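You operate a simulated robot arm through the tools that you are given. There is no shell and no other tool. Be economical: measure what you need, move in short steps, check, and stop when the job is done.

You run a simulated robot arm. Do the job below in one go: nothing can be reset, and whatever is moved stays where it is left.

Task
Start a run, push STOP once the load rises, then let the ram down by the valve.
Fine: one run, the cube stays whole and inside; shut the valve again, zero the screen last, leave the power on.
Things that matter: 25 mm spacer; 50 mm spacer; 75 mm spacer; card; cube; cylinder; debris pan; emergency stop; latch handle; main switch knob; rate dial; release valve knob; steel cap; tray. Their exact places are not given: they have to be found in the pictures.

The check looks at the end state, three seconds after you hand in, the way a careful person would. Anything else that was tipped, shoved, dropped, spilled or broken makes it a failure.

Robot
A 7-joint arm with a two-finger parallel gripper on a trunk, on a base that drives. Base frame: it is fixed to the floor where the robot stands at the start and does not move with it; the origin is under the middle of the robot, x ahead of it, y to its left, z up. Lengths are in m, angles in rad, forces in N, time in s.
With the tool pointing down near the work surface it reaches from about 0.1 to 0.44 m from the robot's upright axis, wherever it stands. Its first joint turns from -2.897 to 2.897 rad. Places, roughly: 25 mm spacer [0.25, -1.5, 0.25]; 50 mm spacer [0.5, -1.5, 0.25]; card [0.25, -1.25, 0.75]; cube [0.25, -1.5, 1]; cylinder [0.25, -1.25, 0.25]; emergency stop [0.4, 0.1, 1]; latch handle [0.2, 0.3, 1.1]; main switch knob [0.4, -0.1, 1.2]; rate dial [0.4, -0.1, 1.4]; release valve knob [0.4, 0, 0.9]; steel cap [0.25, -1.5, 0.25]; tray [0.5, -1.25, 0.75]. Payload 3.43 kg.
Tool frame: the origin (TCP) lies between the finger pads and is the grasp point; the fingertips stand 0.034 m ahead of it; z points along the fingers, y is the line along which they close. The gripper opens to 0.128 m. The fingers are 0.024 m wide and 0.012 m thick; the gripper's body (0.048 by 0.13 m) begins 0.096 m behind the TCP.
Orientation is that of the tool frame in the base frame, as a unit quaternion [x, y, z, w]. With the fingers straight down and closing along the base's y, the tool's x points along the base's -x, its y along +y and its z along -z.

Tools
- The arm moves only by the tool arm_command. Its argument "moves" is text: rows parted by semicolons, each of 7 numbers parted by spaces: the turn, a rotation vector about the tool's x, y, z in rad, then the shift along the tool's x, y, z in m, then the opening, from 0 (shut) to 1 (fully open). In form: wx wy wz x y z hand; .... A call has 1 to 12 rows; each row shifts and turns the commanded pose from where the row before left it, along the tool's axes as they then stand. Rows are played at 5 a second. More than 0.05 m and 0.15 rad between two rows, or a gripper value outside its range, and nothing of the call is played. Where a pose cannot be reached the arm comes as near as it can. A force on the tool above 50 N (or 10 N above the force at the start of the call, whichever is more), or a blocked arm, ends the call early, and 0.2 s more pass. The fingers move at their own pace (about 0.153 m/s each) and stop on an object; they squeeze with about 27 N. The grip force told is the motor's: it shows also when the fingers shut on nothing. Time passes only in rows, and 0.2 s behind the last, so rows that do not move let the fingers close. It gives the time, the measured TCP pose, the force on the tool (base axes), the opening and the grip force at its end, in the units of the frame above (readings bear some noise), with the torque about the TCP (base axes, N m) and any sound that the robot's microphone picked up.
- Cameras (640 x 400 px; columns grow to the right, rows downward): "scene" is now at [0.1847, 0.0043, 1.5642]; the picture's right is [0.08, -1.00, -0.00], its down [-0.74, -0.06, -0.66] and it looks along [0.66, 0.05, -0.75] (base axes); focal length 214 px, centre (320, 200). "wrist" rides on the gripper at [0.076, -0.011, -0.16] in the tool frame; the picture's right is [0.15, 0.99, 0.00], its down [-0.88, 0.13, -0.46] and it looks along [-0.45, 0.07, 0.89] (tool axes); focal length 234 px, centre (320, 200).
- camera(camera): a new picture of that camera. The clock stands still meanwhile.
- roll_base(legs): drives the robot by 1 to 6 legs, each [ahead, turn to the left] in m and rad, along the robot's own axes; the way and the turn of a leg run together, so that a leg with both is an arc; at most 1.5 m and 3.142 rad a leg. The arm and the cameras ride along, it lands a little off, and it stops where it bumps. It gives what a move gives.
- turn_head(pan, tilt): turns the head with the scene camera to pan (to the left, within 2.304 rad either way) and tilt (down, from -0.506 to 1.204), counted from straight ahead of the robot. It gives what a move gives.
- pixel_to_xyz(camera, pixels): for up to 12 pixels [column, row] of the newest picture of that camera ("zoom" is the newest enlarged one), the place [x, y, z] in the base frame of the surface seen there, good to about 0.002 m, but the place of the scene camera against the robot may be out by one fixed shift of up to 0.012 m in any direction. The clock stands still meanwhile.
- close_up(camera, box): a new picture of the part [left, top, right, bottom] of that camera's present view, enlarged. The clock stands still meanwhile.
- close_job(): hands the job in; it is judged then, once.

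Work in short steps. Measure before you move; look again where a grasp or a placing could have gone wrong, and mend it. You have 80 turns and 52 pictures in all, those below and enlarged ones among them. Open the gripper and draw the arm clear of the work before you hand the job in, unless the task says otherwise; then end with one line.

The tools are called after "Call:" by a JSON object that holds its "api" and its "payload". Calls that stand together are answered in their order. arm_command: Moves the arm, as the interface text tells. Its arguments: {"type":"object","properties":{"moves":{"type":"string"}},"required":["moves"]} The other tools are called the same way: roll_base (legs) drives the base; turn_head (pan, tilt) turns the head that bears the scene camera; camera (camera) takes a picture; pixel_to_xyz (camera, pixels) gives the place of the surface under pixels of a picture; close_up (camera, box) takes an enlarged picture of a part of a camera's view; close_job () hands the job in.

At the start:

```text
time: 0.0
position: [0.3798, -0.0729, 1.4068]
ee_rot: [0.0, 1.0, 0.0, 0.0]
wrist_force: [-0.3, -0.4, 0.0]
wrist_torque: [0.01, 0.0, 0.03]
finger_gap: 0.1279
grasp_force: 0.1
robot x, y, heading: [-0.0012, -0.0006, 0.002]
head pan, tilt: [0.079, 0.843]
```

scene: 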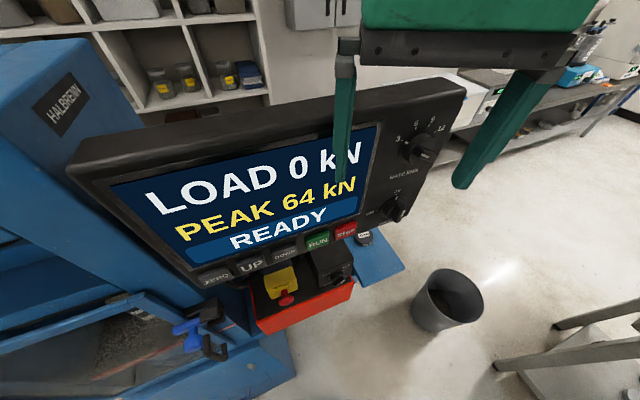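
wrist: 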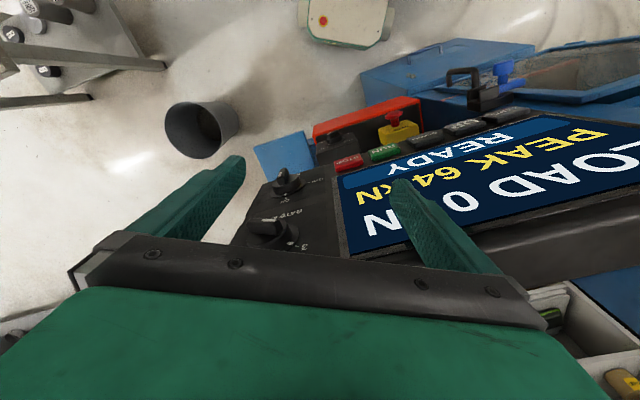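

The screen shows LOAD 0, PEAK 64, READY. The arm covers part of it, so I take a close-up of the panel and look toward the chamber.

Call:
{"api": "close_up", "payload": {"camera": "scene", "box": [180, 180, 440, 340]}}

Call:
{"api": "close_up", "payload": {"camera": "scene", "box": [340, 80, 480, 240]}}

Call:
{"api": "turn_head", "payload": {"pan": 0.7, "tilt": 0.9}}

Call:
{"api": "camera", "payload": {"camera": "scene"}}

```text
2.46 times, centred on (310, 260) of scene
```

zoom: 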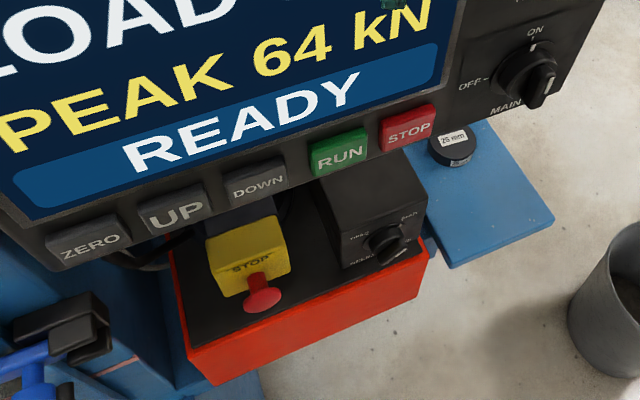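

```text
2.50 times, centred on (410, 160) of scene
```

zoom: 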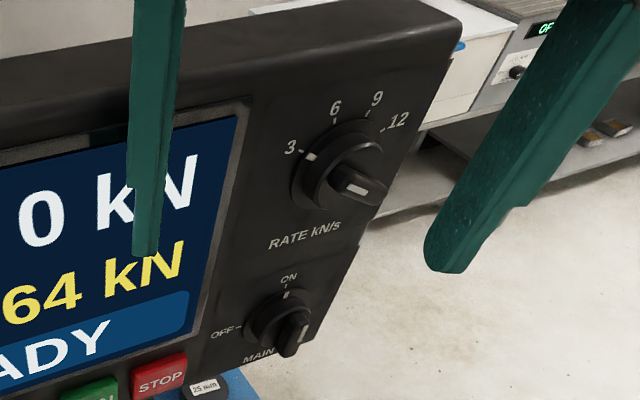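

```text
time: 1.0
position: [0.3785, -0.0732, 1.4081]
ee_rot: [0.0, 1.0, 0.0, 0.0]
wrist_force: [-0.4, 0.1, 0.6]
wrist_torque: [0.02, 0.01, -0.01]
finger_gap: 0.1281
grasp_force: 0.1
robot x, y, heading: [0.001, -0.0018, -0.001]
head pan, tilt: [0.7, 0.901]
```

```text
47 pictures are left
```

scene: 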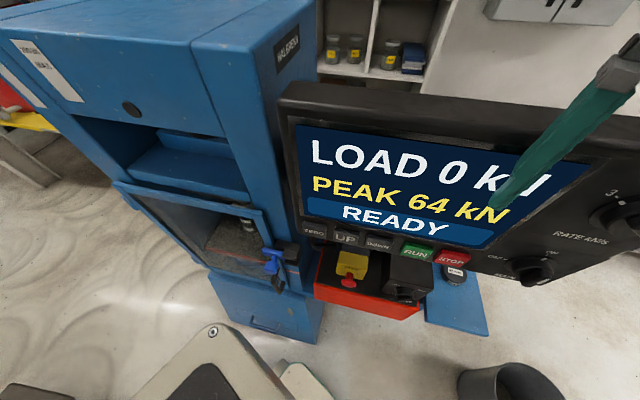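

I look closer into the chamber and at the valve.

Call:
{"api": "close_up", "payload": {"camera": "scene", "box": [100, 160, 320, 300]}}

Call:
{"api": "close_up", "payload": {"camera": "scene", "box": [300, 220, 500, 345]}}

Call:
{"api": "turn_head", "payload": {"pan": -1.4, "tilt": 0.6}}

Call:
{"api": "camera", "payload": {"camera": "scene"}}

```text
2.86 times, centred on (210, 230) of scene
```

zoom: 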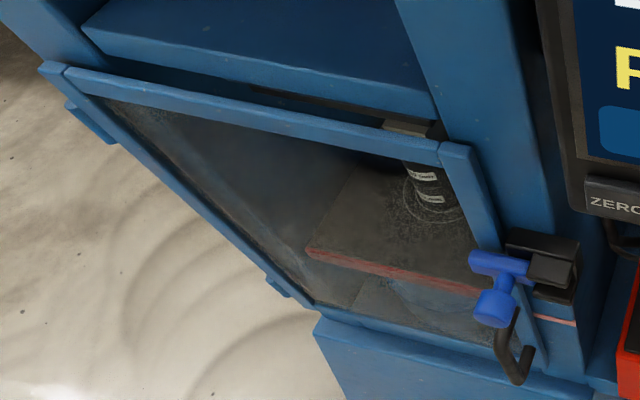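

```text
3.20 times, centred on (400, 282) of scene
```

zoom: 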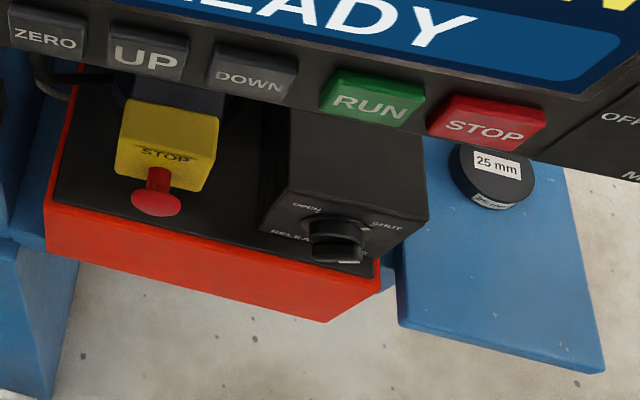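

```text
time: 3.0
position: [0.3794, -0.0732, 1.4089]
ee_rot: [0.0, 1.0, 0.0, 0.0]
wrist_force: [0.7, 0.6, -0.1]
wrist_torque: [-0.02, -0.01, 0.01]
finger_gap: 0.1277
grasp_force: 0.0
robot x, y, heading: [-0.0036, -0.0011, -0.0]
head pan, tilt: [-1.4, 0.6]
```

```text
44 pictures are left
```

scene: 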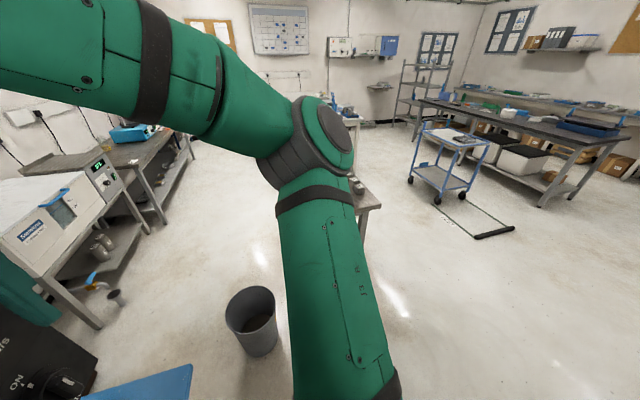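

The chamber seems to hold a stack with labels and a lighter block above. I turn back left to measure the controls and see the chamber better.

Call:
{"api": "turn_head", "payload": {"pan": 0.75, "tilt": 0.75}}

Call:
{"api": "close_up", "payload": {"camera": "scene", "box": [180, 180, 300, 300]}}

Call:
{"api": "camera", "payload": {"camera": "scene"}}

```text
time: 5.0
position: [0.379, -0.0738, 1.408]
ee_rot: [0.0, 1.0, 0.0, 0.0]
wrist_force: [0.3, 0.2, -0.7]
wrist_torque: [-0.01, 0.01, 0.03]
finger_gap: 0.1278
grasp_force: 0.1
robot x, y, heading: [0.0029, -0.0, 0.001]
head pan, tilt: [0.75, 0.75]
```

```text
3.33 times, centred on (240, 240) of scene
```

zoom: 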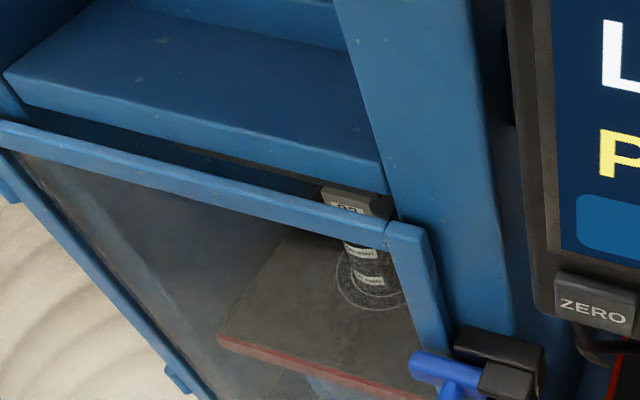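

```text
42 pictures are left
```

scene: 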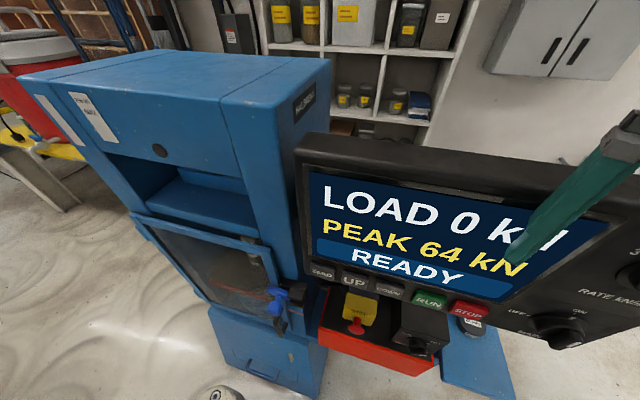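

The cube (labelled) sits on spacers inside. I measure the controls: buttons ZERO (320,273), UP (353,281), DOWN (388,290), RUN (430,300), STOP (470,310), valve (420,345), e-stop (356,325), main knob (560,330).

Call:
{"api": "pixel_to_xyz", "payload": {"camera": "scene", "pixels": [[320, 272], [353, 281], [388, 290], [430, 300], [470, 310], [418, 347], [356, 328], [330, 230], [480, 265], [560, 332], [350, 175], [420, 325]]}}

Call:
{"api": "close_up", "payload": {"camera": "scene", "box": [380, 290, 480, 360]}}

Call:
{"api": "close_up", "payload": {"camera": "wrist", "box": [240, 80, 480, 260]}}

```text
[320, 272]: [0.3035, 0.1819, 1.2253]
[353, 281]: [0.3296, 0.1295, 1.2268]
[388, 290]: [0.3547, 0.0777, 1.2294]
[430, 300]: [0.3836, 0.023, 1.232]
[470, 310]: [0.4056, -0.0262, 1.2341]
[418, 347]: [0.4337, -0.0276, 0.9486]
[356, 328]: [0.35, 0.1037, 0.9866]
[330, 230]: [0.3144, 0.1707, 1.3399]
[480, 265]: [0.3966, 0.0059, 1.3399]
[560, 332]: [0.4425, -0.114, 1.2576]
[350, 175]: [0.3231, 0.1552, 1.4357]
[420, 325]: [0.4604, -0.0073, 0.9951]
```

```text
5.71 times, centred on (430, 325) of scene
```

zoom: 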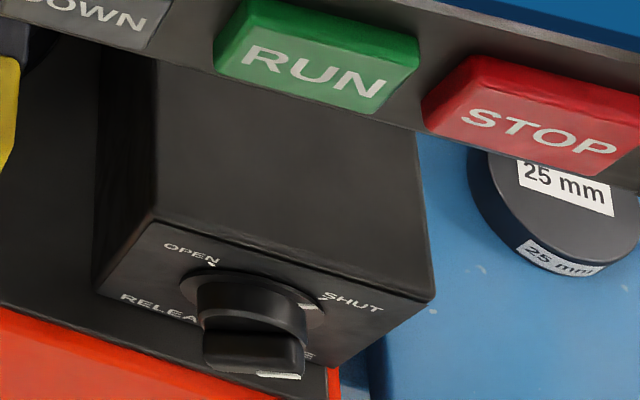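

```text
2.22 times, centred on (360, 170) of wrist
```

zoom: 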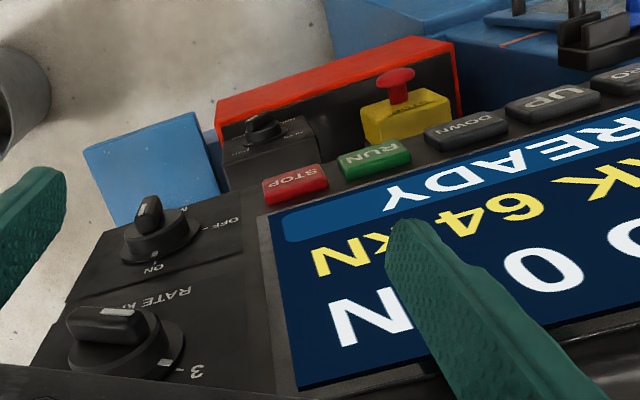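

Valve index points at SHUT, main at ON, rate at 3; e-stop not pushed in. The panel's inward normal is about yaw 0.456. I back off 0.25 m and then pitch the tool to point forward with fingers shut.

Call:
{"api": "roll_base", "payload": {"legs": [[-0.25, 0]]}}

Call:
{"api": "arm_command", "payload": {"moves": "0 -0.1428 0 0 0 0.02 0;0 -0.1428 0 0 0 0.02 0;0 -0.1428 0 0 0 0.02 0;0 -0.1428 0 0 0 0.02 0;0 -0.1428 0 0 0 0.02 0;0 -0.1428 0 0 0 0.02 0;0 -0.1428 0 0 0 0.02 0;0 -0.1428 0 0 0 0.02 0;0 -0.1428 0 0 0 0.02 0;0 -0.1428 0 0 0 0.02 0;0 -0.1428 0 0 0 0.02 0"}}

Call:
{"api": "turn_head", "payload": {"pan": 0.25, "tilt": 0.6}}

Call:
{"api": "camera", "payload": {"camera": "scene"}}

Call:
{"api": "camera", "payload": {"camera": "wrist"}}

```text
time: 6.8
position: [0.1307, -0.0719, 1.4077]
ee_rot: [-0.001, 1.0, 0.0, -0.001]
wrist_force: [0.3, -0.1, 0.5]
wrist_torque: [-0.02, 0.0, 0.02]
finger_gap: 0.1282
grasp_force: 0.0
robot x, y, heading: [-0.2521, -0.0004, 0.003]
head pan, tilt: [0.75, 0.75]
```

```text
time: 9.2
position: [0.3423, -0.109, 1.3382]
ee_rot: [-0.001, 0.707, 0.001, 0.708]
wrist_force: [-0.2, -0.5, 0.0]
wrist_torque: [-0.01, 0.02, 0.03]
finger_gap: 0.0001
grasp_force: 27.1
out of reach, approached as far as the arm can: row 6, 7, 8, 9, 10
robot x, y, heading: [-0.2448, -0.0026, 0.001]
head pan, tilt: [0.75, 0.75]
```

```text
time: 10.2
position: [0.3436, -0.1085, 1.3391]
ee_rot: [-0.001, 0.708, 0.001, 0.707]
wrist_force: [-0.4, -0.2, -0.1]
wrist_torque: [-0.03, 0.01, -0.01]
finger_gap: 0.0001
grasp_force: 26.9
robot x, y, heading: [-0.2496, 0.002, -0.001]
head pan, tilt: [0.25, 0.6]
```

```text
39 pictures are left
```

scene: 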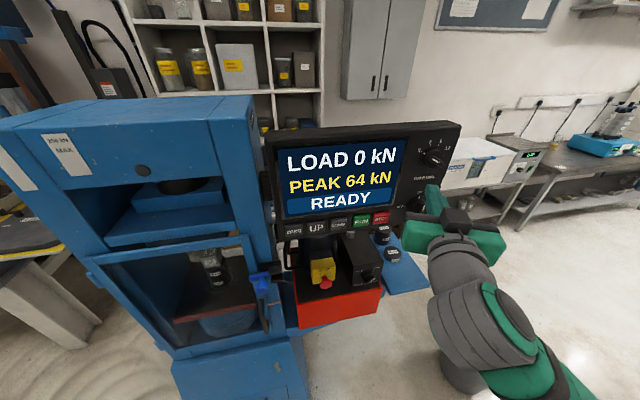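

```text
38 pictures are left
```

wrist: 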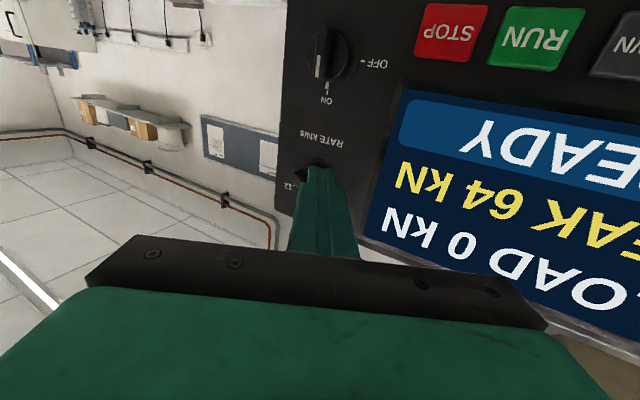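

The wrist camera sees the buttons directly; I measure them there and cross-check with the scene camera.

Call:
{"api": "pixel_to_xyz", "payload": {"camera": "wrist", "pixels": [[452, 33], [537, 40], [615, 45], [370, 20], [320, 55], [300, 20], [297, 120], [395, 70]]}}

Call:
{"api": "pixel_to_xyz", "payload": {"camera": "scene", "pixels": [[293, 231], [316, 228], [339, 225], [361, 222], [381, 219], [325, 284], [367, 275], [365, 250], [433, 190], [380, 275]]}}

Call:
{"api": "close_up", "payload": {"camera": "scene", "box": [270, 190, 430, 300]}}

```text
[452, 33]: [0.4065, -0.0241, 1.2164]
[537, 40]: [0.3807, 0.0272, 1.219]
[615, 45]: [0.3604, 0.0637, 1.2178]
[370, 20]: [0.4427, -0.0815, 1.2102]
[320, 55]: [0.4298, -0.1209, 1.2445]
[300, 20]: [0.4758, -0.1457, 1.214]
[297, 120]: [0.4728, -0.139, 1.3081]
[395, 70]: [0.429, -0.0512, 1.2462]
```

```text
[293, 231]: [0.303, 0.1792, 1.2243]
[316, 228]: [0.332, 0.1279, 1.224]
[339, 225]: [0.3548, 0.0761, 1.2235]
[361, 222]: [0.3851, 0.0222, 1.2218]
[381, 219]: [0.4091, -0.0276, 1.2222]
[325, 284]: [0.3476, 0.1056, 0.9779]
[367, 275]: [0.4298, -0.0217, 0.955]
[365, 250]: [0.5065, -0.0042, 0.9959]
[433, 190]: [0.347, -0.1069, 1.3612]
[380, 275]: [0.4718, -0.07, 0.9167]
```

```text
3.64 times, centred on (350, 245) of scene
```

zoom: 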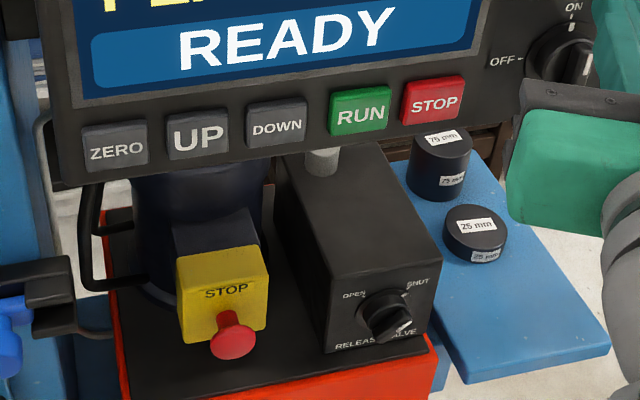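

Both cameras agree within 5 mm: STOP face (0.4065,-0.024,1.217), RUN (0.381,0.027,1.219), push yaw ≈0.466. I back off a bit more (0.06 m), then yaw the tool and come before STOP.

Call:
{"api": "roll_base", "payload": {"legs": [[-0.06, 0]]}}

Call:
{"api": "arm_command", "payload": {"moves": "-0.1165 0 0 0 0 0 0;-0.1165 0 0 0 0 0 0;-0.1165 0 0 0 0 0 0;-0.1165 0 0 0 0 0 0;0 0 0 0.03 0 0 0;0 0 0 0.03 0 0 0;0 0 0 0.03 0 0 0;0 0 0 0.03 0 0 0"}}

Call:
{"api": "close_up", "payload": {"camera": "scene", "box": [80, 200, 300, 340]}}

```text
time: 11.2
position: [0.2831, -0.1078, 1.3392]
ee_rot: [-0.002, 0.707, 0.002, 0.707]
wrist_force: [0.3, 0.3, -0.1]
wrist_torque: [0.0, -0.01, 0.0]
finger_gap: 0.0
grasp_force: 27.1
robot x, y, heading: [-0.3101, -0.0006, 0.002]
head pan, tilt: [0.25, 0.6]
```

```text
time: 12.9
position: [0.2848, -0.1077, 1.2173]
ee_rot: [-0.164, 0.688, 0.164, 0.688]
wrist_force: [0.2, 0.5, -0.2]
wrist_torque: [0.0, 0.02, 0.06]
finger_gap: 0.0002
grasp_force: 27.1
robot x, y, heading: [-0.3049, 0.0041, 0.004]
head pan, tilt: [0.25, 0.6]
```

```text
2.86 times, centred on (190, 270) of scene
```

zoom: 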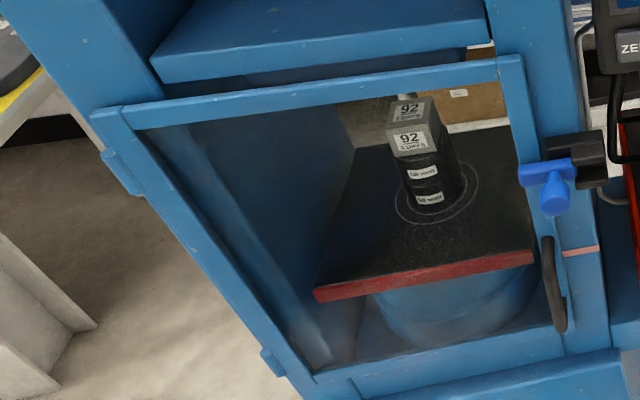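

The stack with cube "92" is in place, centred. Tool now points along the push direction; I move in front of RUN (y +0.077, z +0.085) and check.

Call:
{"api": "arm_command", "payload": {"moves": "0 0 0 0 0.04 0.02 0;0 0 0 0 0.037 0.02 0;0 0 0 0 0 0.025 0;0 0 0 0 0 0.02 0;0 0 0 0 0 0 0"}}

Call:
{"api": "camera", "payload": {"camera": "wrist"}}

Call:
{"api": "close_up", "payload": {"camera": "scene", "box": [260, 120, 460, 260]}}

```text
time: 14.2
position: [0.3238, -0.0018, 1.2179]
ee_rot: [-0.164, 0.688, 0.164, 0.688]
wrist_force: [0.2, 0.0, -0.2]
wrist_torque: [0.02, -0.01, 0.04]
finger_gap: 0.0002
grasp_force: 26.8
robot x, y, heading: [-0.3094, -0.0009, 0.002]
head pan, tilt: [0.25, 0.6]
```

```text
35 pictures are left
```

wrist: 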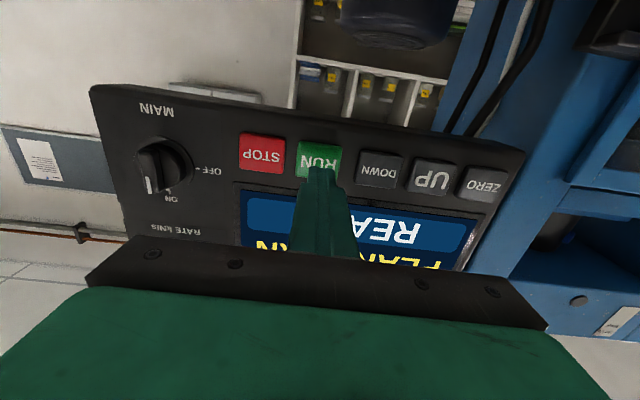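

```text
2.86 times, centred on (360, 190) of scene
```

zoom: 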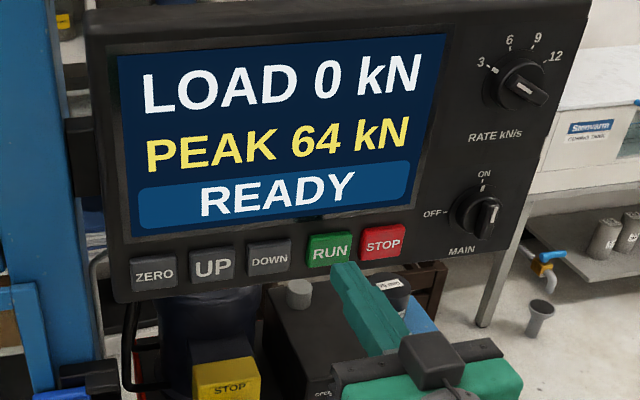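

The finger is before RUN. I verify the button positions in this wrist view: RUN (320,150), STOP (262,153).

Call:
{"api": "pixel_to_xyz", "payload": {"camera": "wrist", "pixels": [[305, 147], [334, 153], [320, 146], [320, 160], [262, 138], [262, 153], [262, 168], [484, 184], [320, 172]]}}

```text
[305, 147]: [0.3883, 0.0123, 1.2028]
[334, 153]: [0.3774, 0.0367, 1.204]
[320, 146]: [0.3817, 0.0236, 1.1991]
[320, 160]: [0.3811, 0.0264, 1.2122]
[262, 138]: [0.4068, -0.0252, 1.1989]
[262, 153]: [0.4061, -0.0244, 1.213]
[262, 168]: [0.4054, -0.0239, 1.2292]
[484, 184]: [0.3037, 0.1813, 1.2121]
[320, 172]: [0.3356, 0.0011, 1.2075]
```

RUN face centre is 29 mm ahead of the tips. I press about 5 mm deep, withdraw and slide before STOP, then look at the screen.

Call:
{"api": "arm_command", "payload": {"moves": "0 0 0 0.003 0 0.024 0;0 0 0 0 0 0.006 0;0 0 0 0 0 0.004 0;0 0 0 0 0 0 0;0 0 0 0 0 -0.025 0;0 0 0 0 -0.0565 0 0"}}

Call:
{"api": "close_up", "payload": {"camera": "scene", "box": [260, 120, 460, 260]}}

```text
refused: row 6 steps farther than a row can; nothing moved
```

```text
2.86 times, centred on (360, 190) of scene
```

zoom: 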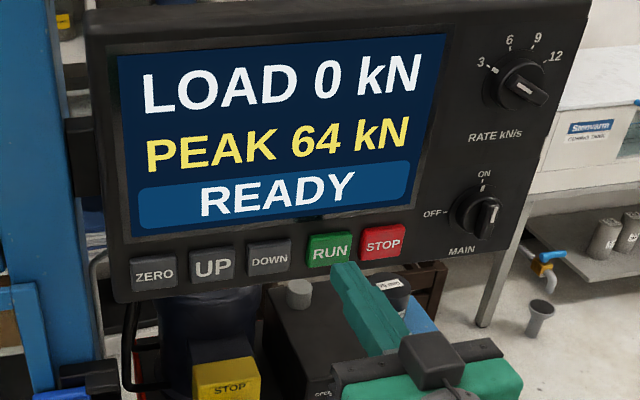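

The last row was too long a step; I split it.

Call:
{"api": "arm_command", "payload": {"moves": "0 0 0 0.003 0 0.024 0;0 0 0 0 0 0.006 0;0 0 0 0 0 0.004 0;0 0 0 0 0 0 0;0 0 0 0 0 -0.025 0;0 0 0 0 -0.028 0 0;0 0 0 0 -0.0285 0 0"}}

Call:
{"api": "close_up", "payload": {"camera": "scene", "box": [260, 120, 460, 260]}}

```text
time: 15.8
position: [0.3604, -0.0452, 1.2143]
ee_rot: [-0.165, 0.688, 0.165, 0.688]
wrist_force: [-0.4, -0.5, 0.2]
wrist_torque: [0.0, -0.03, 0.01]
finger_gap: 0.0
grasp_force: 27.0
robot x, y, heading: [-0.3061, 0.0009, 0.0]
head pan, tilt: [0.25, 0.6]
heard: click
```

```text
2.86 times, centred on (360, 190) of scene
```

zoom: 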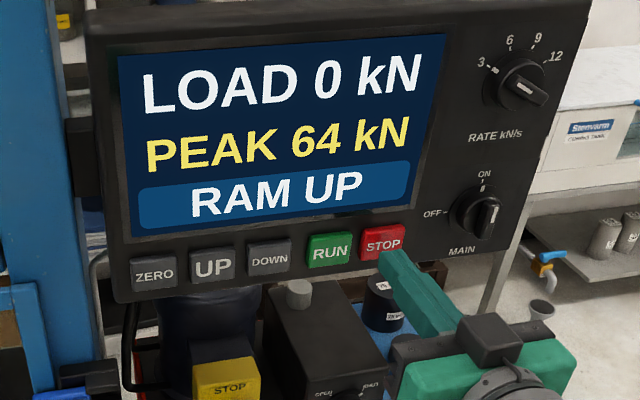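

Click heard, "RAM UP". Tips are about 16 mm before STOP; I creep 8 mm closer and wait in short steps.

Call:
{"api": "arm_command", "payload": {"moves": "0 0 0 0 0 0.008 0;0 0 0 0 0 0 0;0 0 0 0 0 0 0;0 0 0 0 0 0 0;0 0 0 0 0 0 0;0 0 0 0 0 0 0;0 0 0 0 0 0 0;0 0 0 0 0 0 0;0 0 0 0 0 0 0"}}

Call:
{"api": "camera", "payload": {"camera": "scene"}}

```text
time: 17.8
position: [0.366, -0.0427, 1.2146]
ee_rot: [-0.163, 0.688, 0.164, 0.688]
wrist_force: [-0.2, -0.2, -0.2]
wrist_torque: [-0.01, 0.0, 0.0]
finger_gap: 0.0001
grasp_force: 27.3
robot x, y, heading: [-0.3077, 0.0006, 0.003]
head pan, tilt: [0.25, 0.6]
```

```text
31 pictures are left
```

scene: 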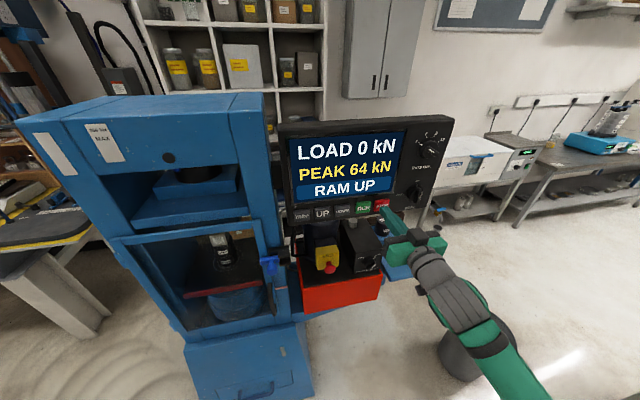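

Still RAM UP. I wait another ~2.6 s.

Call:
{"api": "arm_command", "payload": {"moves": "0 0 0 0 0 0 0;0 0 0 0 0 0 0;0 0 0 0 0 0 0;0 0 0 0 0 0 0;0 0 0 0 0 0 0;0 0 0 0 0 0 0;0 0 0 0 0 0 0;0 0 0 0 0 0 0;0 0 0 0 0 0 0;0 0 0 0 0 0 0;0 0 0 0 0 0 0;0 0 0 0 0 0 0"}}

Call:
{"api": "camera", "payload": {"camera": "scene"}}

```text
time: 20.4
position: [0.3647, -0.0429, 1.2132]
ee_rot: [-0.166, 0.687, 0.165, 0.688]
wrist_force: [-0.1, 0.9, 0.1]
wrist_torque: [0.02, 0.0, -0.02]
finger_gap: 0.0
grasp_force: 27.5
robot x, y, heading: [-0.3093, -0.0013, 0.003]
head pan, tilt: [0.25, 0.6]
```

```text
30 pictures are left
```

scene: 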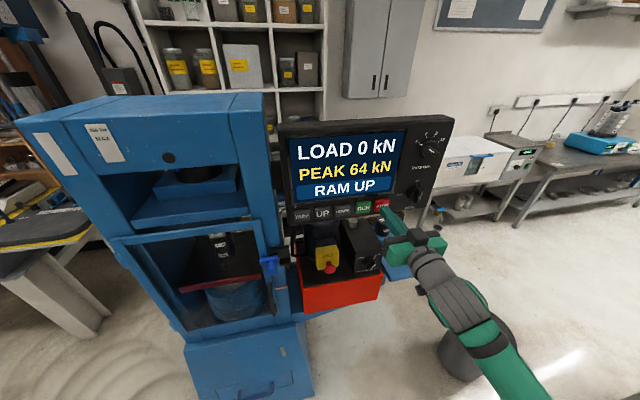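

The platen rises visibly; I keep waiting.

Call:
{"api": "arm_command", "payload": {"moves": "0 0 0 0 0 0 0;0 0 0 0 0 0 0;0 0 0 0 0 0 0;0 0 0 0 0 0 0;0 0 0 0 0 0 0;0 0 0 0 0 0 0;0 0 0 0 0 0 0;0 0 0 0 0 0 0;0 0 0 0 0 0 0;0 0 0 0 0 0 0;0 0 0 0 0 0 0;0 0 0 0 0 0 0"}}

Call:
{"api": "close_up", "payload": {"camera": "scene", "box": [120, 120, 420, 310]}}

```text
time: 22.9
position: [0.365, -0.0427, 1.2142]
ee_rot: [-0.164, 0.688, 0.165, 0.687]
wrist_force: [0.0, 0.0, 0.6]
wrist_torque: [-0.03, 0.03, 0.01]
finger_gap: 0.0
grasp_force: 27.3
robot x, y, heading: [-0.3062, 0.0004, 0.0]
head pan, tilt: [0.25, 0.6]
```

```text
2.11 times, centred on (270, 215) of scene
```

zoom: 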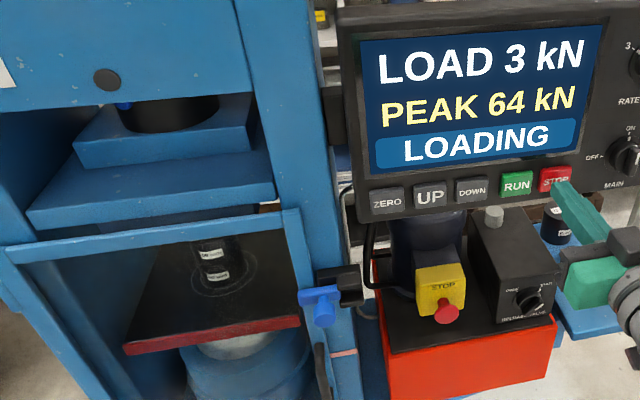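

LOADING, 3 kN: the load is rising, so I press STOP now and withdraw.

Call:
{"api": "arm_command", "payload": {"moves": "0 0 0 0 0 0.011 0;0 0 0 0 0 0.005 0;0 0 0 0 0 0 0;0 0 0 0 0 -0.02 0;0 0 0 0 0 -0.03 0"}}

Call:
{"api": "close_up", "payload": {"camera": "scene", "box": [120, 120, 420, 310]}}

```text
time: 24.1
position: [0.3318, -0.06, 1.2141]
ee_rot: [-0.164, 0.688, 0.164, 0.688]
wrist_force: [-0.4, 0.2, -0.2]
wrist_torque: [-0.03, -0.05, -0.02]
finger_gap: 0.0
grasp_force: 26.6
robot x, y, heading: [-0.305, -0.0026, 0.003]
head pan, tilt: [0.25, 0.6]
heard: click
```

```text
2.11 times, centred on (270, 215) of scene
```

zoom: 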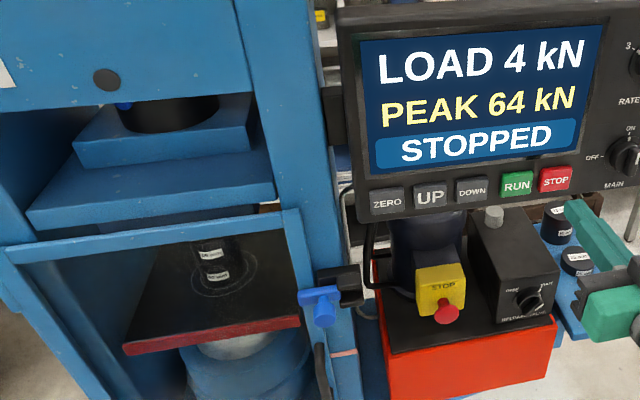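

STOPPED at 4 kN. I withdraw 5 cm and lower toward the valve height, opening the fingers a bit to view the knob.

Call:
{"api": "arm_command", "payload": {"moves": "0 0 0 0 0 -0.045 0;0 0 0 0.045 0 0 0;0 0 0 0.045 0 0 0.5;0 0 0 0.045 0 0 0.5;0 0 0 0.045 0 0 0.5;0 0 0 0.045 0 0 0.5;0 0 0 0.03 0 0 0.5;0 0 0 0 0 0 0.5"}}

Call:
{"api": "camera", "payload": {"camera": "wrist"}}

Call:
{"api": "camera", "payload": {"camera": "scene"}}

```text
time: 25.9
position: [0.2934, -0.081, 0.9615]
ee_rot: [-0.164, 0.688, 0.164, 0.688]
wrist_force: [-0.3, 0.5, -0.5]
wrist_torque: [-0.01, 0.03, 0.01]
finger_gap: 0.064
grasp_force: 0.1
robot x, y, heading: [-0.3081, -0.0028, 0.008]
head pan, tilt: [0.25, 0.6]
```

```text
27 pictures are left
```

wrist: 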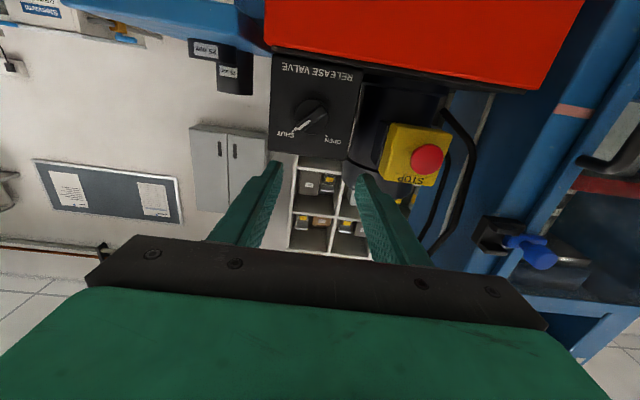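

```text
26 pictures are left
```

scene: 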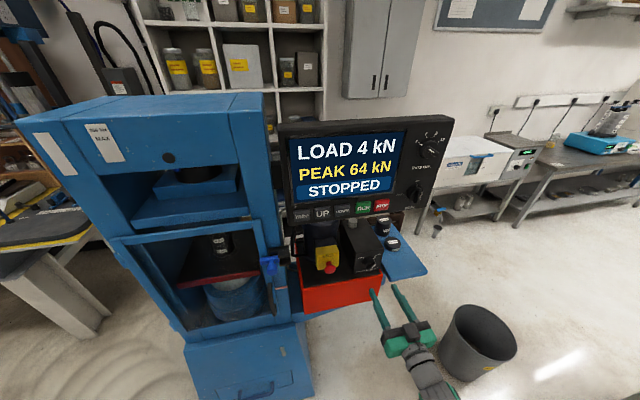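

I take a close-up of the valve from the wrist and measure.

Call:
{"api": "close_up", "payload": {"camera": "wrist", "box": [260, 50, 380, 160]}}

Call:
{"api": "pixel_to_xyz", "payload": {"camera": "wrist", "pixels": [[280, 62], [352, 88], [280, 140], [345, 145], [310, 116], [302, 124], [318, 106], [293, 131], [425, 158], [310, 130], [330, 70]]}}

```text
3.64 times, centred on (320, 105) of wrist
```

zoom: 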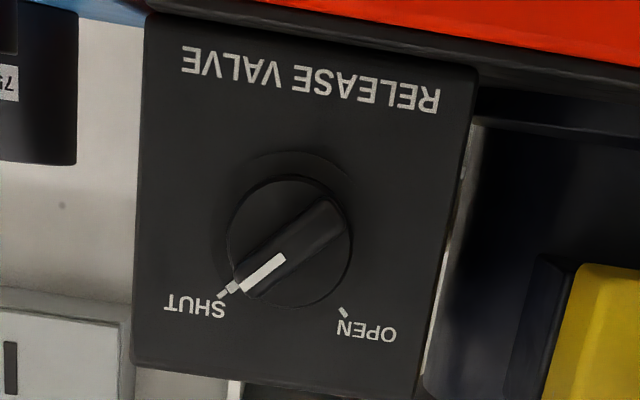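

```text
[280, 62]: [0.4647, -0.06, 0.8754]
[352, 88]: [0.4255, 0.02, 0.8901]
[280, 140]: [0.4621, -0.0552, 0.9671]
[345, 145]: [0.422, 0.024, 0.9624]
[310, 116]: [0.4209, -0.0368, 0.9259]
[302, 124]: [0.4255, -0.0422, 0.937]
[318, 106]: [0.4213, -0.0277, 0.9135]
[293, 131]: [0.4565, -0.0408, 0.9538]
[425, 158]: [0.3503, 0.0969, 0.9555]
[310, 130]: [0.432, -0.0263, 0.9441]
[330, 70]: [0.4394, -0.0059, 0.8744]
```

The valve face is vertical at yaw ≈0.46; knob bar centre ≈(0.4205,-0.0345,0.9255), leaning to SHUT about 36° right. I check the red box's front edge for clearance before approaching.

Call:
{"api": "pixel_to_xyz", "payload": {"camera": "wrist", "pixels": [[300, 25], [330, 52], [400, 40], [500, 60], [515, 85], [450, 65]]}}

Call:
{"api": "pixel_to_xyz", "payload": {"camera": "zoom", "pixels": [[232, 287], [344, 312], [292, 243], [325, 205], [255, 285], [270, 265], [310, 265], [240, 230], [345, 250]]}}

```text
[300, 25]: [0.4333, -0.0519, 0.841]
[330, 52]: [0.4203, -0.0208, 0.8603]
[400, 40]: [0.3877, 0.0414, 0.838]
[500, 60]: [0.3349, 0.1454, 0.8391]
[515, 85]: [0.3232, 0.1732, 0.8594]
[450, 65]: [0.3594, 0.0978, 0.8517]
```

```text
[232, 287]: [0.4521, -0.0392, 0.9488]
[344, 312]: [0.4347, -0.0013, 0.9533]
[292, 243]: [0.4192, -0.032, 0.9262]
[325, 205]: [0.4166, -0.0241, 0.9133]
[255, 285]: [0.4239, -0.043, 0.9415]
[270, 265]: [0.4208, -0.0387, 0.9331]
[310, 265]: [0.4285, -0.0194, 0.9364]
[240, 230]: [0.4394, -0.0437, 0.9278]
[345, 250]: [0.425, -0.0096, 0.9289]
```

Clear: the red box front is only 2.5 cm proud of the valve face. I align (y −0.0145, x +0.0345), turn the tool +0.68 rad about its axis to fit the bar, and come to a standoff.

Call:
{"api": "arm_command", "payload": {"moves": "0 0 0 0.0345 -0.0145 0 0.5;0 0 0.136 0 0 0.02 0.45;0 0 0.136 0 0 0.02 0.4;0 0 0.136 0 0 0.02 0.4;0 0 0.136 0 0 0.02 0.4;0 0 0.136 0 0 0 0.4;0 0 0 0 0 0 0.4"}}

Call:
{"api": "camera", "payload": {"camera": "wrist"}}

```text
time: 27.6
position: [0.3719, -0.0561, 0.926]
ee_rot: [0.076, 0.703, 0.385, 0.593]
wrist_force: [-0.5, 0.4, -0.3]
wrist_torque: [-0.01, -0.03, -0.03]
finger_gap: 0.0512
grasp_force: 0.0
robot x, y, heading: [-0.309, 0.0023, 0.003]
head pan, tilt: [0.25, 0.6]
```

```text
24 pictures are left
```

wrist: 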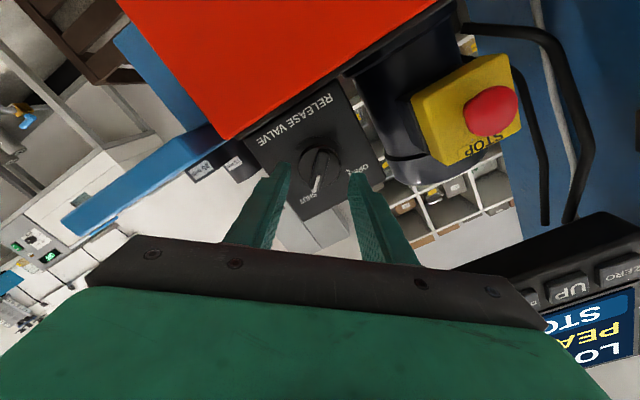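

The knob bar sits between the fingers and runs along them. I advance 30 mm and close.

Call:
{"api": "arm_command", "payload": {"moves": "0 0 0 0 0 0.015 0.4;0 0 0 0 0 0.015 0.4;0 0 0 0 0 0 0.4;0 0 0 0 0 0 0;0 0 0 0 0 0 0;0 0 0 0 0 0 0"}}

Call:
{"api": "close_up", "payload": {"camera": "wrist", "box": [220, 80, 420, 260]}}

```text
time: 28.9
position: [0.4007, -0.0411, 0.9253]
ee_rot: [0.074, 0.703, 0.384, 0.594]
wrist_force: [1.2, 0.9, 0.7]
wrist_torque: [0.09, -0.08, -0.37]
finger_gap: 0.0127
grasp_force: 45.4
robot x, y, heading: [-0.3083, -0.0008, 0.004]
head pan, tilt: [0.25, 0.6]
```

```text
2.22 times, centred on (320, 170) of wrist
```

zoom: 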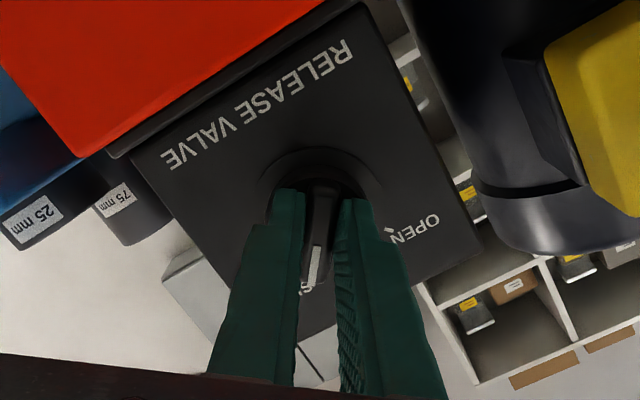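

The bar is gripped (gap 12.7 mm). I turn −1.4 rad toward OPEN.

Call:
{"api": "arm_command", "payload": {"moves": "0 0 -0.14 0 0 0 0;0 0 -0.14 0 0 0 0;0 0 -0.14 0 0 0 0;0 0 -0.14 0 0 0 0;0 0 -0.14 0 0 0 0;0 0 -0.14 0 0 0 0;0 0 -0.14 0 0 0 0;0 0 -0.14 0 0 0 0;0 0 -0.14 0 0 0 0;0 0 -0.14 0 0 0 0;0 0 0 0 0 0 0"}}

Call:
{"api": "close_up", "payload": {"camera": "wrist", "box": [220, 80, 420, 260]}}

Call:
{"api": "camera", "payload": {"camera": "scene"}}

```text
time: 30.8
position: [0.4009, -0.045, 0.9271]
ee_rot: [-0.318, 0.639, 0.02, 0.7]
wrist_force: [5.6, 3.4, -0.4]
wrist_torque: [-0.15, 0.29, -0.79]
finger_gap: 0.013
grasp_force: 45.4
out of reach, approached as far as the arm can: row 8, 9
robot x, y, heading: [-0.3099, 0.0005, 0.001]
head pan, tilt: [0.25, 0.6]
stopped in row 9: the force on the tool passed its limit at 61 N (the readings are from after the stop); the commanded pose is now the measured one
```

```text
2.22 times, centred on (320, 170) of wrist
```

zoom: 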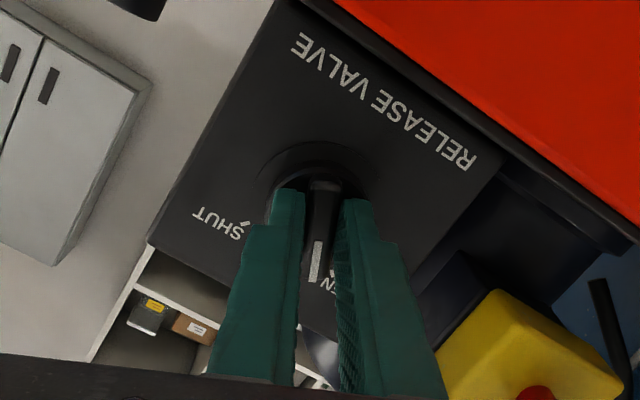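

```text
21 pictures are left
```

scene: 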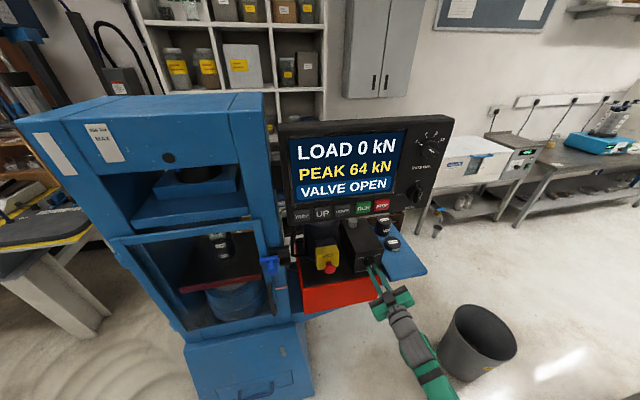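

The screen says VALVE OPEN, load 0; the ram is sinking. I hold still and wait for it to come down.

Call:
{"api": "arm_command", "payload": {"moves": "0 0 0 0 0 0 0;0 0 0 0 0 0 0;0 0 0 0 0 0 0;0 0 0 0 0 0 0;0 0 0 0 0 0 0;0 0 0 0 0 0 0;0 0 0 0 0 0 0;0 0 0 0 0 0 0;0 0 0 0 0 0 0;0 0 0 0 0 0 0;0 0 0 0 0 0 0;0 0 0 0 0 0 0"}}

Call:
{"api": "arm_command", "payload": {"moves": "0 0 0 0 0 0 0;0 0 0 0 0 0 0;0 0 0 0 0 0 0;0 0 0 0 0 0 0;0 0 0 0 0 0 0;0 0 0 0 0 0 0;0 0 0 0 0 0 0;0 0 0 0 0 0 0;0 0 0 0 0 0 0;0 0 0 0 0 0 0;0 0 0 0 0 0 0;0 0 0 0 0 0 0"}}

Call:
{"api": "close_up", "payload": {"camera": "scene", "box": [120, 120, 420, 310]}}

Call:
{"api": "pixel_to_xyz", "payload": {"camera": "zoom", "pixels": [[130, 355], [210, 350], [285, 335]]}}

```text
time: 33.4
position: [0.4005, -0.0457, 0.9265]
ee_rot: [-0.317, 0.639, 0.021, 0.7]
wrist_force: [9.6, 6.6, -1.4]
wrist_torque: [0.08, -0.19, -0.48]
finger_gap: 0.0131
grasp_force: 44.8
robot x, y, heading: [-0.3117, -0.002, -0.002]
head pan, tilt: [0.25, 0.6]
```

```text
time: 36.0
position: [0.4013, -0.0448, 0.9272]
ee_rot: [-0.317, 0.64, 0.019, 0.7]
wrist_force: [7.9, 5.7, -1.1]
wrist_torque: [0.12, -0.21, -0.48]
finger_gap: 0.0129
grasp_force: 44.6
robot x, y, heading: [-0.3107, 0.0011, 0.002]
head pan, tilt: [0.25, 0.6]
```

```text
2.11 times, centred on (270, 215) of scene
```

zoom: 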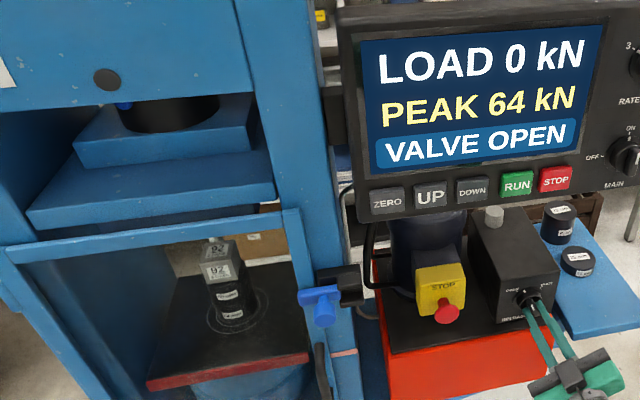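

```text
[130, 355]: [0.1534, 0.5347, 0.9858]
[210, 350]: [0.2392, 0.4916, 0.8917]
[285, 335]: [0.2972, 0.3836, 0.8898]
```

The platen has dropped clearly (front edge now ~row 375 of the zoom). I wait further to confirm that it has stopped.

Call:
{"api": "arm_command", "payload": {"moves": "0 0 0 0 0 0 0;0 0 0 0 0 0 0;0 0 0 0 0 0 0;0 0 0 0 0 0 0;0 0 0 0 0 0 0;0 0 0 0 0 0 0;0 0 0 0 0 0 0;0 0 0 0 0 0 0;0 0 0 0 0 0 0;0 0 0 0 0 0 0;0 0 0 0 0 0 0;0 0 0 0 0 0 0"}}

Call:
{"api": "arm_command", "payload": {"moves": "0 0 0 0 0 0 0;0 0 0 0 0 0 0;0 0 0 0 0 0 0;0 0 0 0 0 0 0;0 0 0 0 0 0 0;0 0 0 0 0 0 0;0 0 0 0 0 0 0;0 0 0 0 0 0 0;0 0 0 0 0 0 0;0 0 0 0 0 0 0;0 0 0 0 0 0 0;0 0 0 0 0 0 0"}}

Call:
{"api": "close_up", "payload": {"camera": "scene", "box": [120, 120, 420, 310]}}

Call:
{"api": "pixel_to_xyz", "payload": {"camera": "zoom", "pixels": [[180, 340], [210, 350], [285, 335]]}}

```text
time: 38.6
position: [0.4019, -0.0442, 0.9272]
ee_rot: [-0.318, 0.639, 0.02, 0.7]
wrist_force: [6.9, 3.6, -1.4]
wrist_torque: [0.12, -0.24, -0.49]
finger_gap: 0.013
grasp_force: 44.7
robot x, y, heading: [-0.3072, 0.0007, 0.003]
head pan, tilt: [0.25, 0.6]
```

```text
time: 41.2
position: [0.4015, -0.0449, 0.9276]
ee_rot: [-0.318, 0.639, 0.02, 0.7]
wrist_force: [6.9, 4.4, -0.9]
wrist_torque: [0.11, -0.18, -0.47]
finger_gap: 0.0132
grasp_force: 44.6
robot x, y, heading: [-0.3066, -0.0035, 0.005]
head pan, tilt: [0.25, 0.6]
```

```text
2.11 times, centred on (270, 215) of scene
```

zoom: 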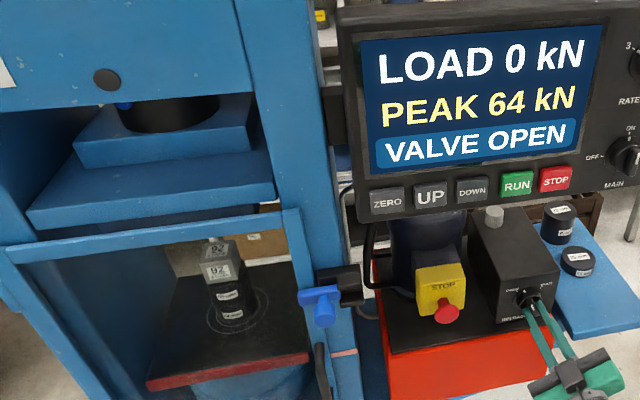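

```text
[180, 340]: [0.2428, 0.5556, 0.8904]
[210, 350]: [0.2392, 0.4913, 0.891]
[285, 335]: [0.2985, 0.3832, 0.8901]
```

The platen is unchanged between the two pictures, so the ram is fully down. I turn the valve back by +1.13 rad to SHUT.

Call:
{"api": "arm_command", "payload": {"moves": "0 0 0.14 0 0 0 0;0 0 0.14 0 0 0 0;0 0 0.14 0 0 0 0;0 0 0.14 0 0 0 0;0 0 0.14 0 0 0 0;0 0 0.14 0 0 0 0;0 0 0.14 0 0 0 0;0 0 0.14 0 0 0 0;0 0 0.02 0 0 0 0;0 0 0 0 0 0 0"}}

Call:
{"api": "close_up", "payload": {"camera": "wrist", "box": [220, 80, 420, 260]}}

Call:
{"api": "close_up", "payload": {"camera": "scene", "box": [120, 120, 420, 310]}}

```text
time: 43.4
position: [0.4003, -0.0431, 0.9278]
ee_rot: [0.076, 0.71, 0.396, 0.578]
wrist_force: [-26.7, 19.4, 1.6]
wrist_torque: [-0.09, 0.1, 0.43]
finger_gap: 0.0129
grasp_force: 45.3
robot x, y, heading: [-0.3072, -0.0003, 0.009]
head pan, tilt: [0.25, 0.6]
```

```text
2.22 times, centred on (320, 170) of wrist
```

zoom: 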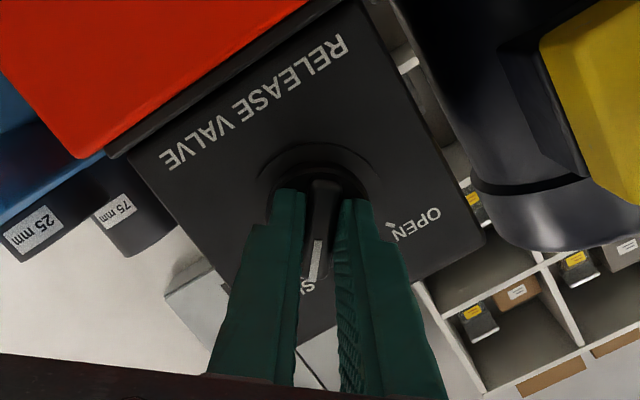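

```text
2.11 times, centred on (270, 215) of scene
```

zoom: 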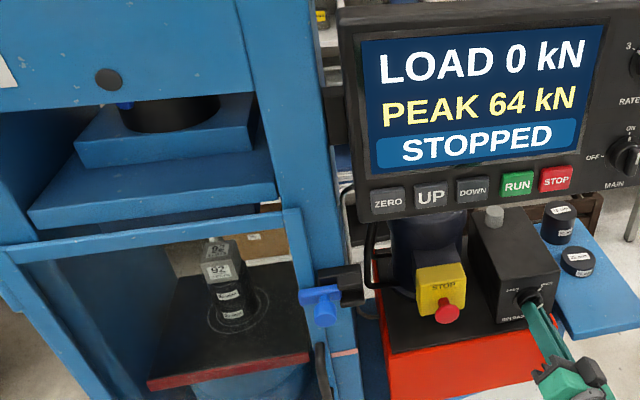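

Status returned to STOPPED, valve at SHUT. I release, withdraw straight back and unturn the tool.

Call:
{"api": "arm_command", "payload": {"moves": "0 0 0 0 0 0 0.35;0 0 0 0 0 0 0.35;0 0 0 0 0 -0.03 0.35;0 0 0 0 0 -0.04 0.35;0 0 -0.14 0 0 -0.04 0.35;0 0 -0.14 0 0 0 0.35;0 0 -0.14 0 0 0 0.35;0 0 -0.14 0 0 0 0.35;0 0 -0.12 0 0 0 0.35;0 0 0 0 0 0 0.35"}}

Call:
{"api": "close_up", "payload": {"camera": "wrist", "box": [220, 40, 420, 200]}}

```text
time: 45.6
position: [0.3036, -0.0957, 0.9302]
ee_rot: [-0.164, 0.694, 0.178, 0.678]
wrist_force: [0.0, 0.9, 0.3]
wrist_torque: [-0.01, 0.0, 0.04]
finger_gap: 0.0446
grasp_force: 0.0
robot x, y, heading: [-0.3087, -0.0003, 0.004]
head pan, tilt: [0.25, 0.6]
```

```text
2.50 times, centred on (320, 120) of wrist
```

zoom: 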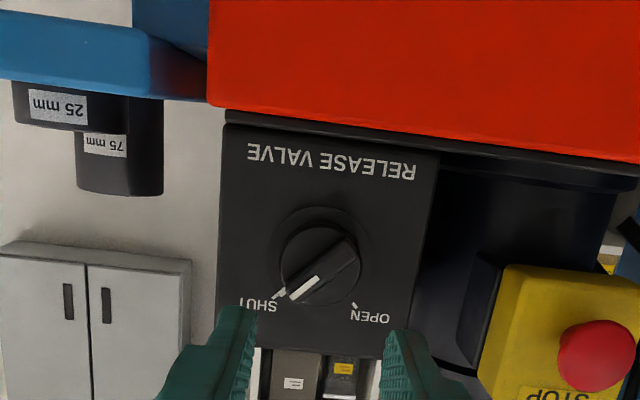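

The knob is on SHUT as at the start. Now I rise to button height with fingers shut and move across to before ZERO (face ≈(0.304,0.180,1.2145)).

Call:
{"api": "arm_command", "payload": {"moves": "0.02 0 0 -0.045 0 0 0;0 0 0 -0.048 0 0 0;0 0 0 -0.048 0 0 0;0 0 0 -0.048 0 0 0;0 0 0 -0.048 0 0 0;0 0 0 -0.048 0 0.02 0;0 0 0 0 0.03 0.03 0;0 0 0 0 0.045 0 0;0 0 0 0 0.045 0 0;0 0 0 0 0.045 0 0;0 0 0 0 0.045 0 0;0 0 0 0 0.03 0 0"}}

Call:
{"api": "camera", "payload": {"camera": "wrist"}}

Call:
{"api": "close_up", "payload": {"camera": "scene", "box": [240, 120, 440, 260]}}

```text
refused: row 6 steps farther than a row can; nothing moved
```

```text
15 pictures are left
```

wrist: 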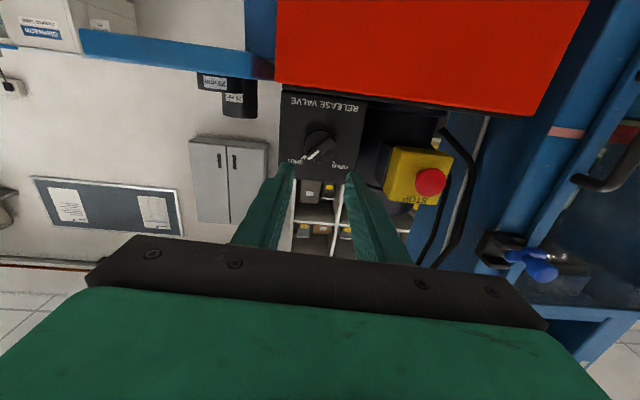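

```text
2.86 times, centred on (340, 190) of scene
```

zoom: 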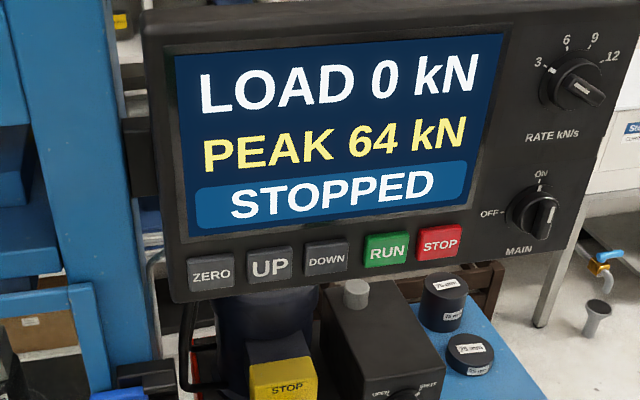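

Row 6 was 52 mm; I resend with smaller steps.

Call:
{"api": "arm_command", "payload": {"moves": "0.02 0 0 -0.045 0 0 0;0 0 0 -0.048 0 0 0;0 0 0 -0.048 0 0 0;0 0 0 -0.048 0 0 0;0 0 0 -0.048 0 0 0;0 0 0 -0.045 0 0.01 0;0 0 0 0 0.025 0.035 0;0 0 0 0 0.045 0 0;0 0 0 0 0.045 0 0;0 0 0 0 0.045 0 0;0 0 0 0 0.045 0 0;0 0 0 0 0.035 0 0"}}

```text
time: 48.2
position: [0.2906, 0.1272, 1.2138]
ee_rot: [-0.156, 0.696, 0.171, 0.679]
wrist_force: [0.1, -0.9, -0.3]
wrist_torque: [0.0, -0.02, 0.03]
finger_gap: 0.0
grasp_force: 26.6
out of reach, approached as far as the arm can: row 10, 11, 12
robot x, y, heading: [-0.3055, -0.0015, -0.003]
head pan, tilt: [0.25, 0.6]
```

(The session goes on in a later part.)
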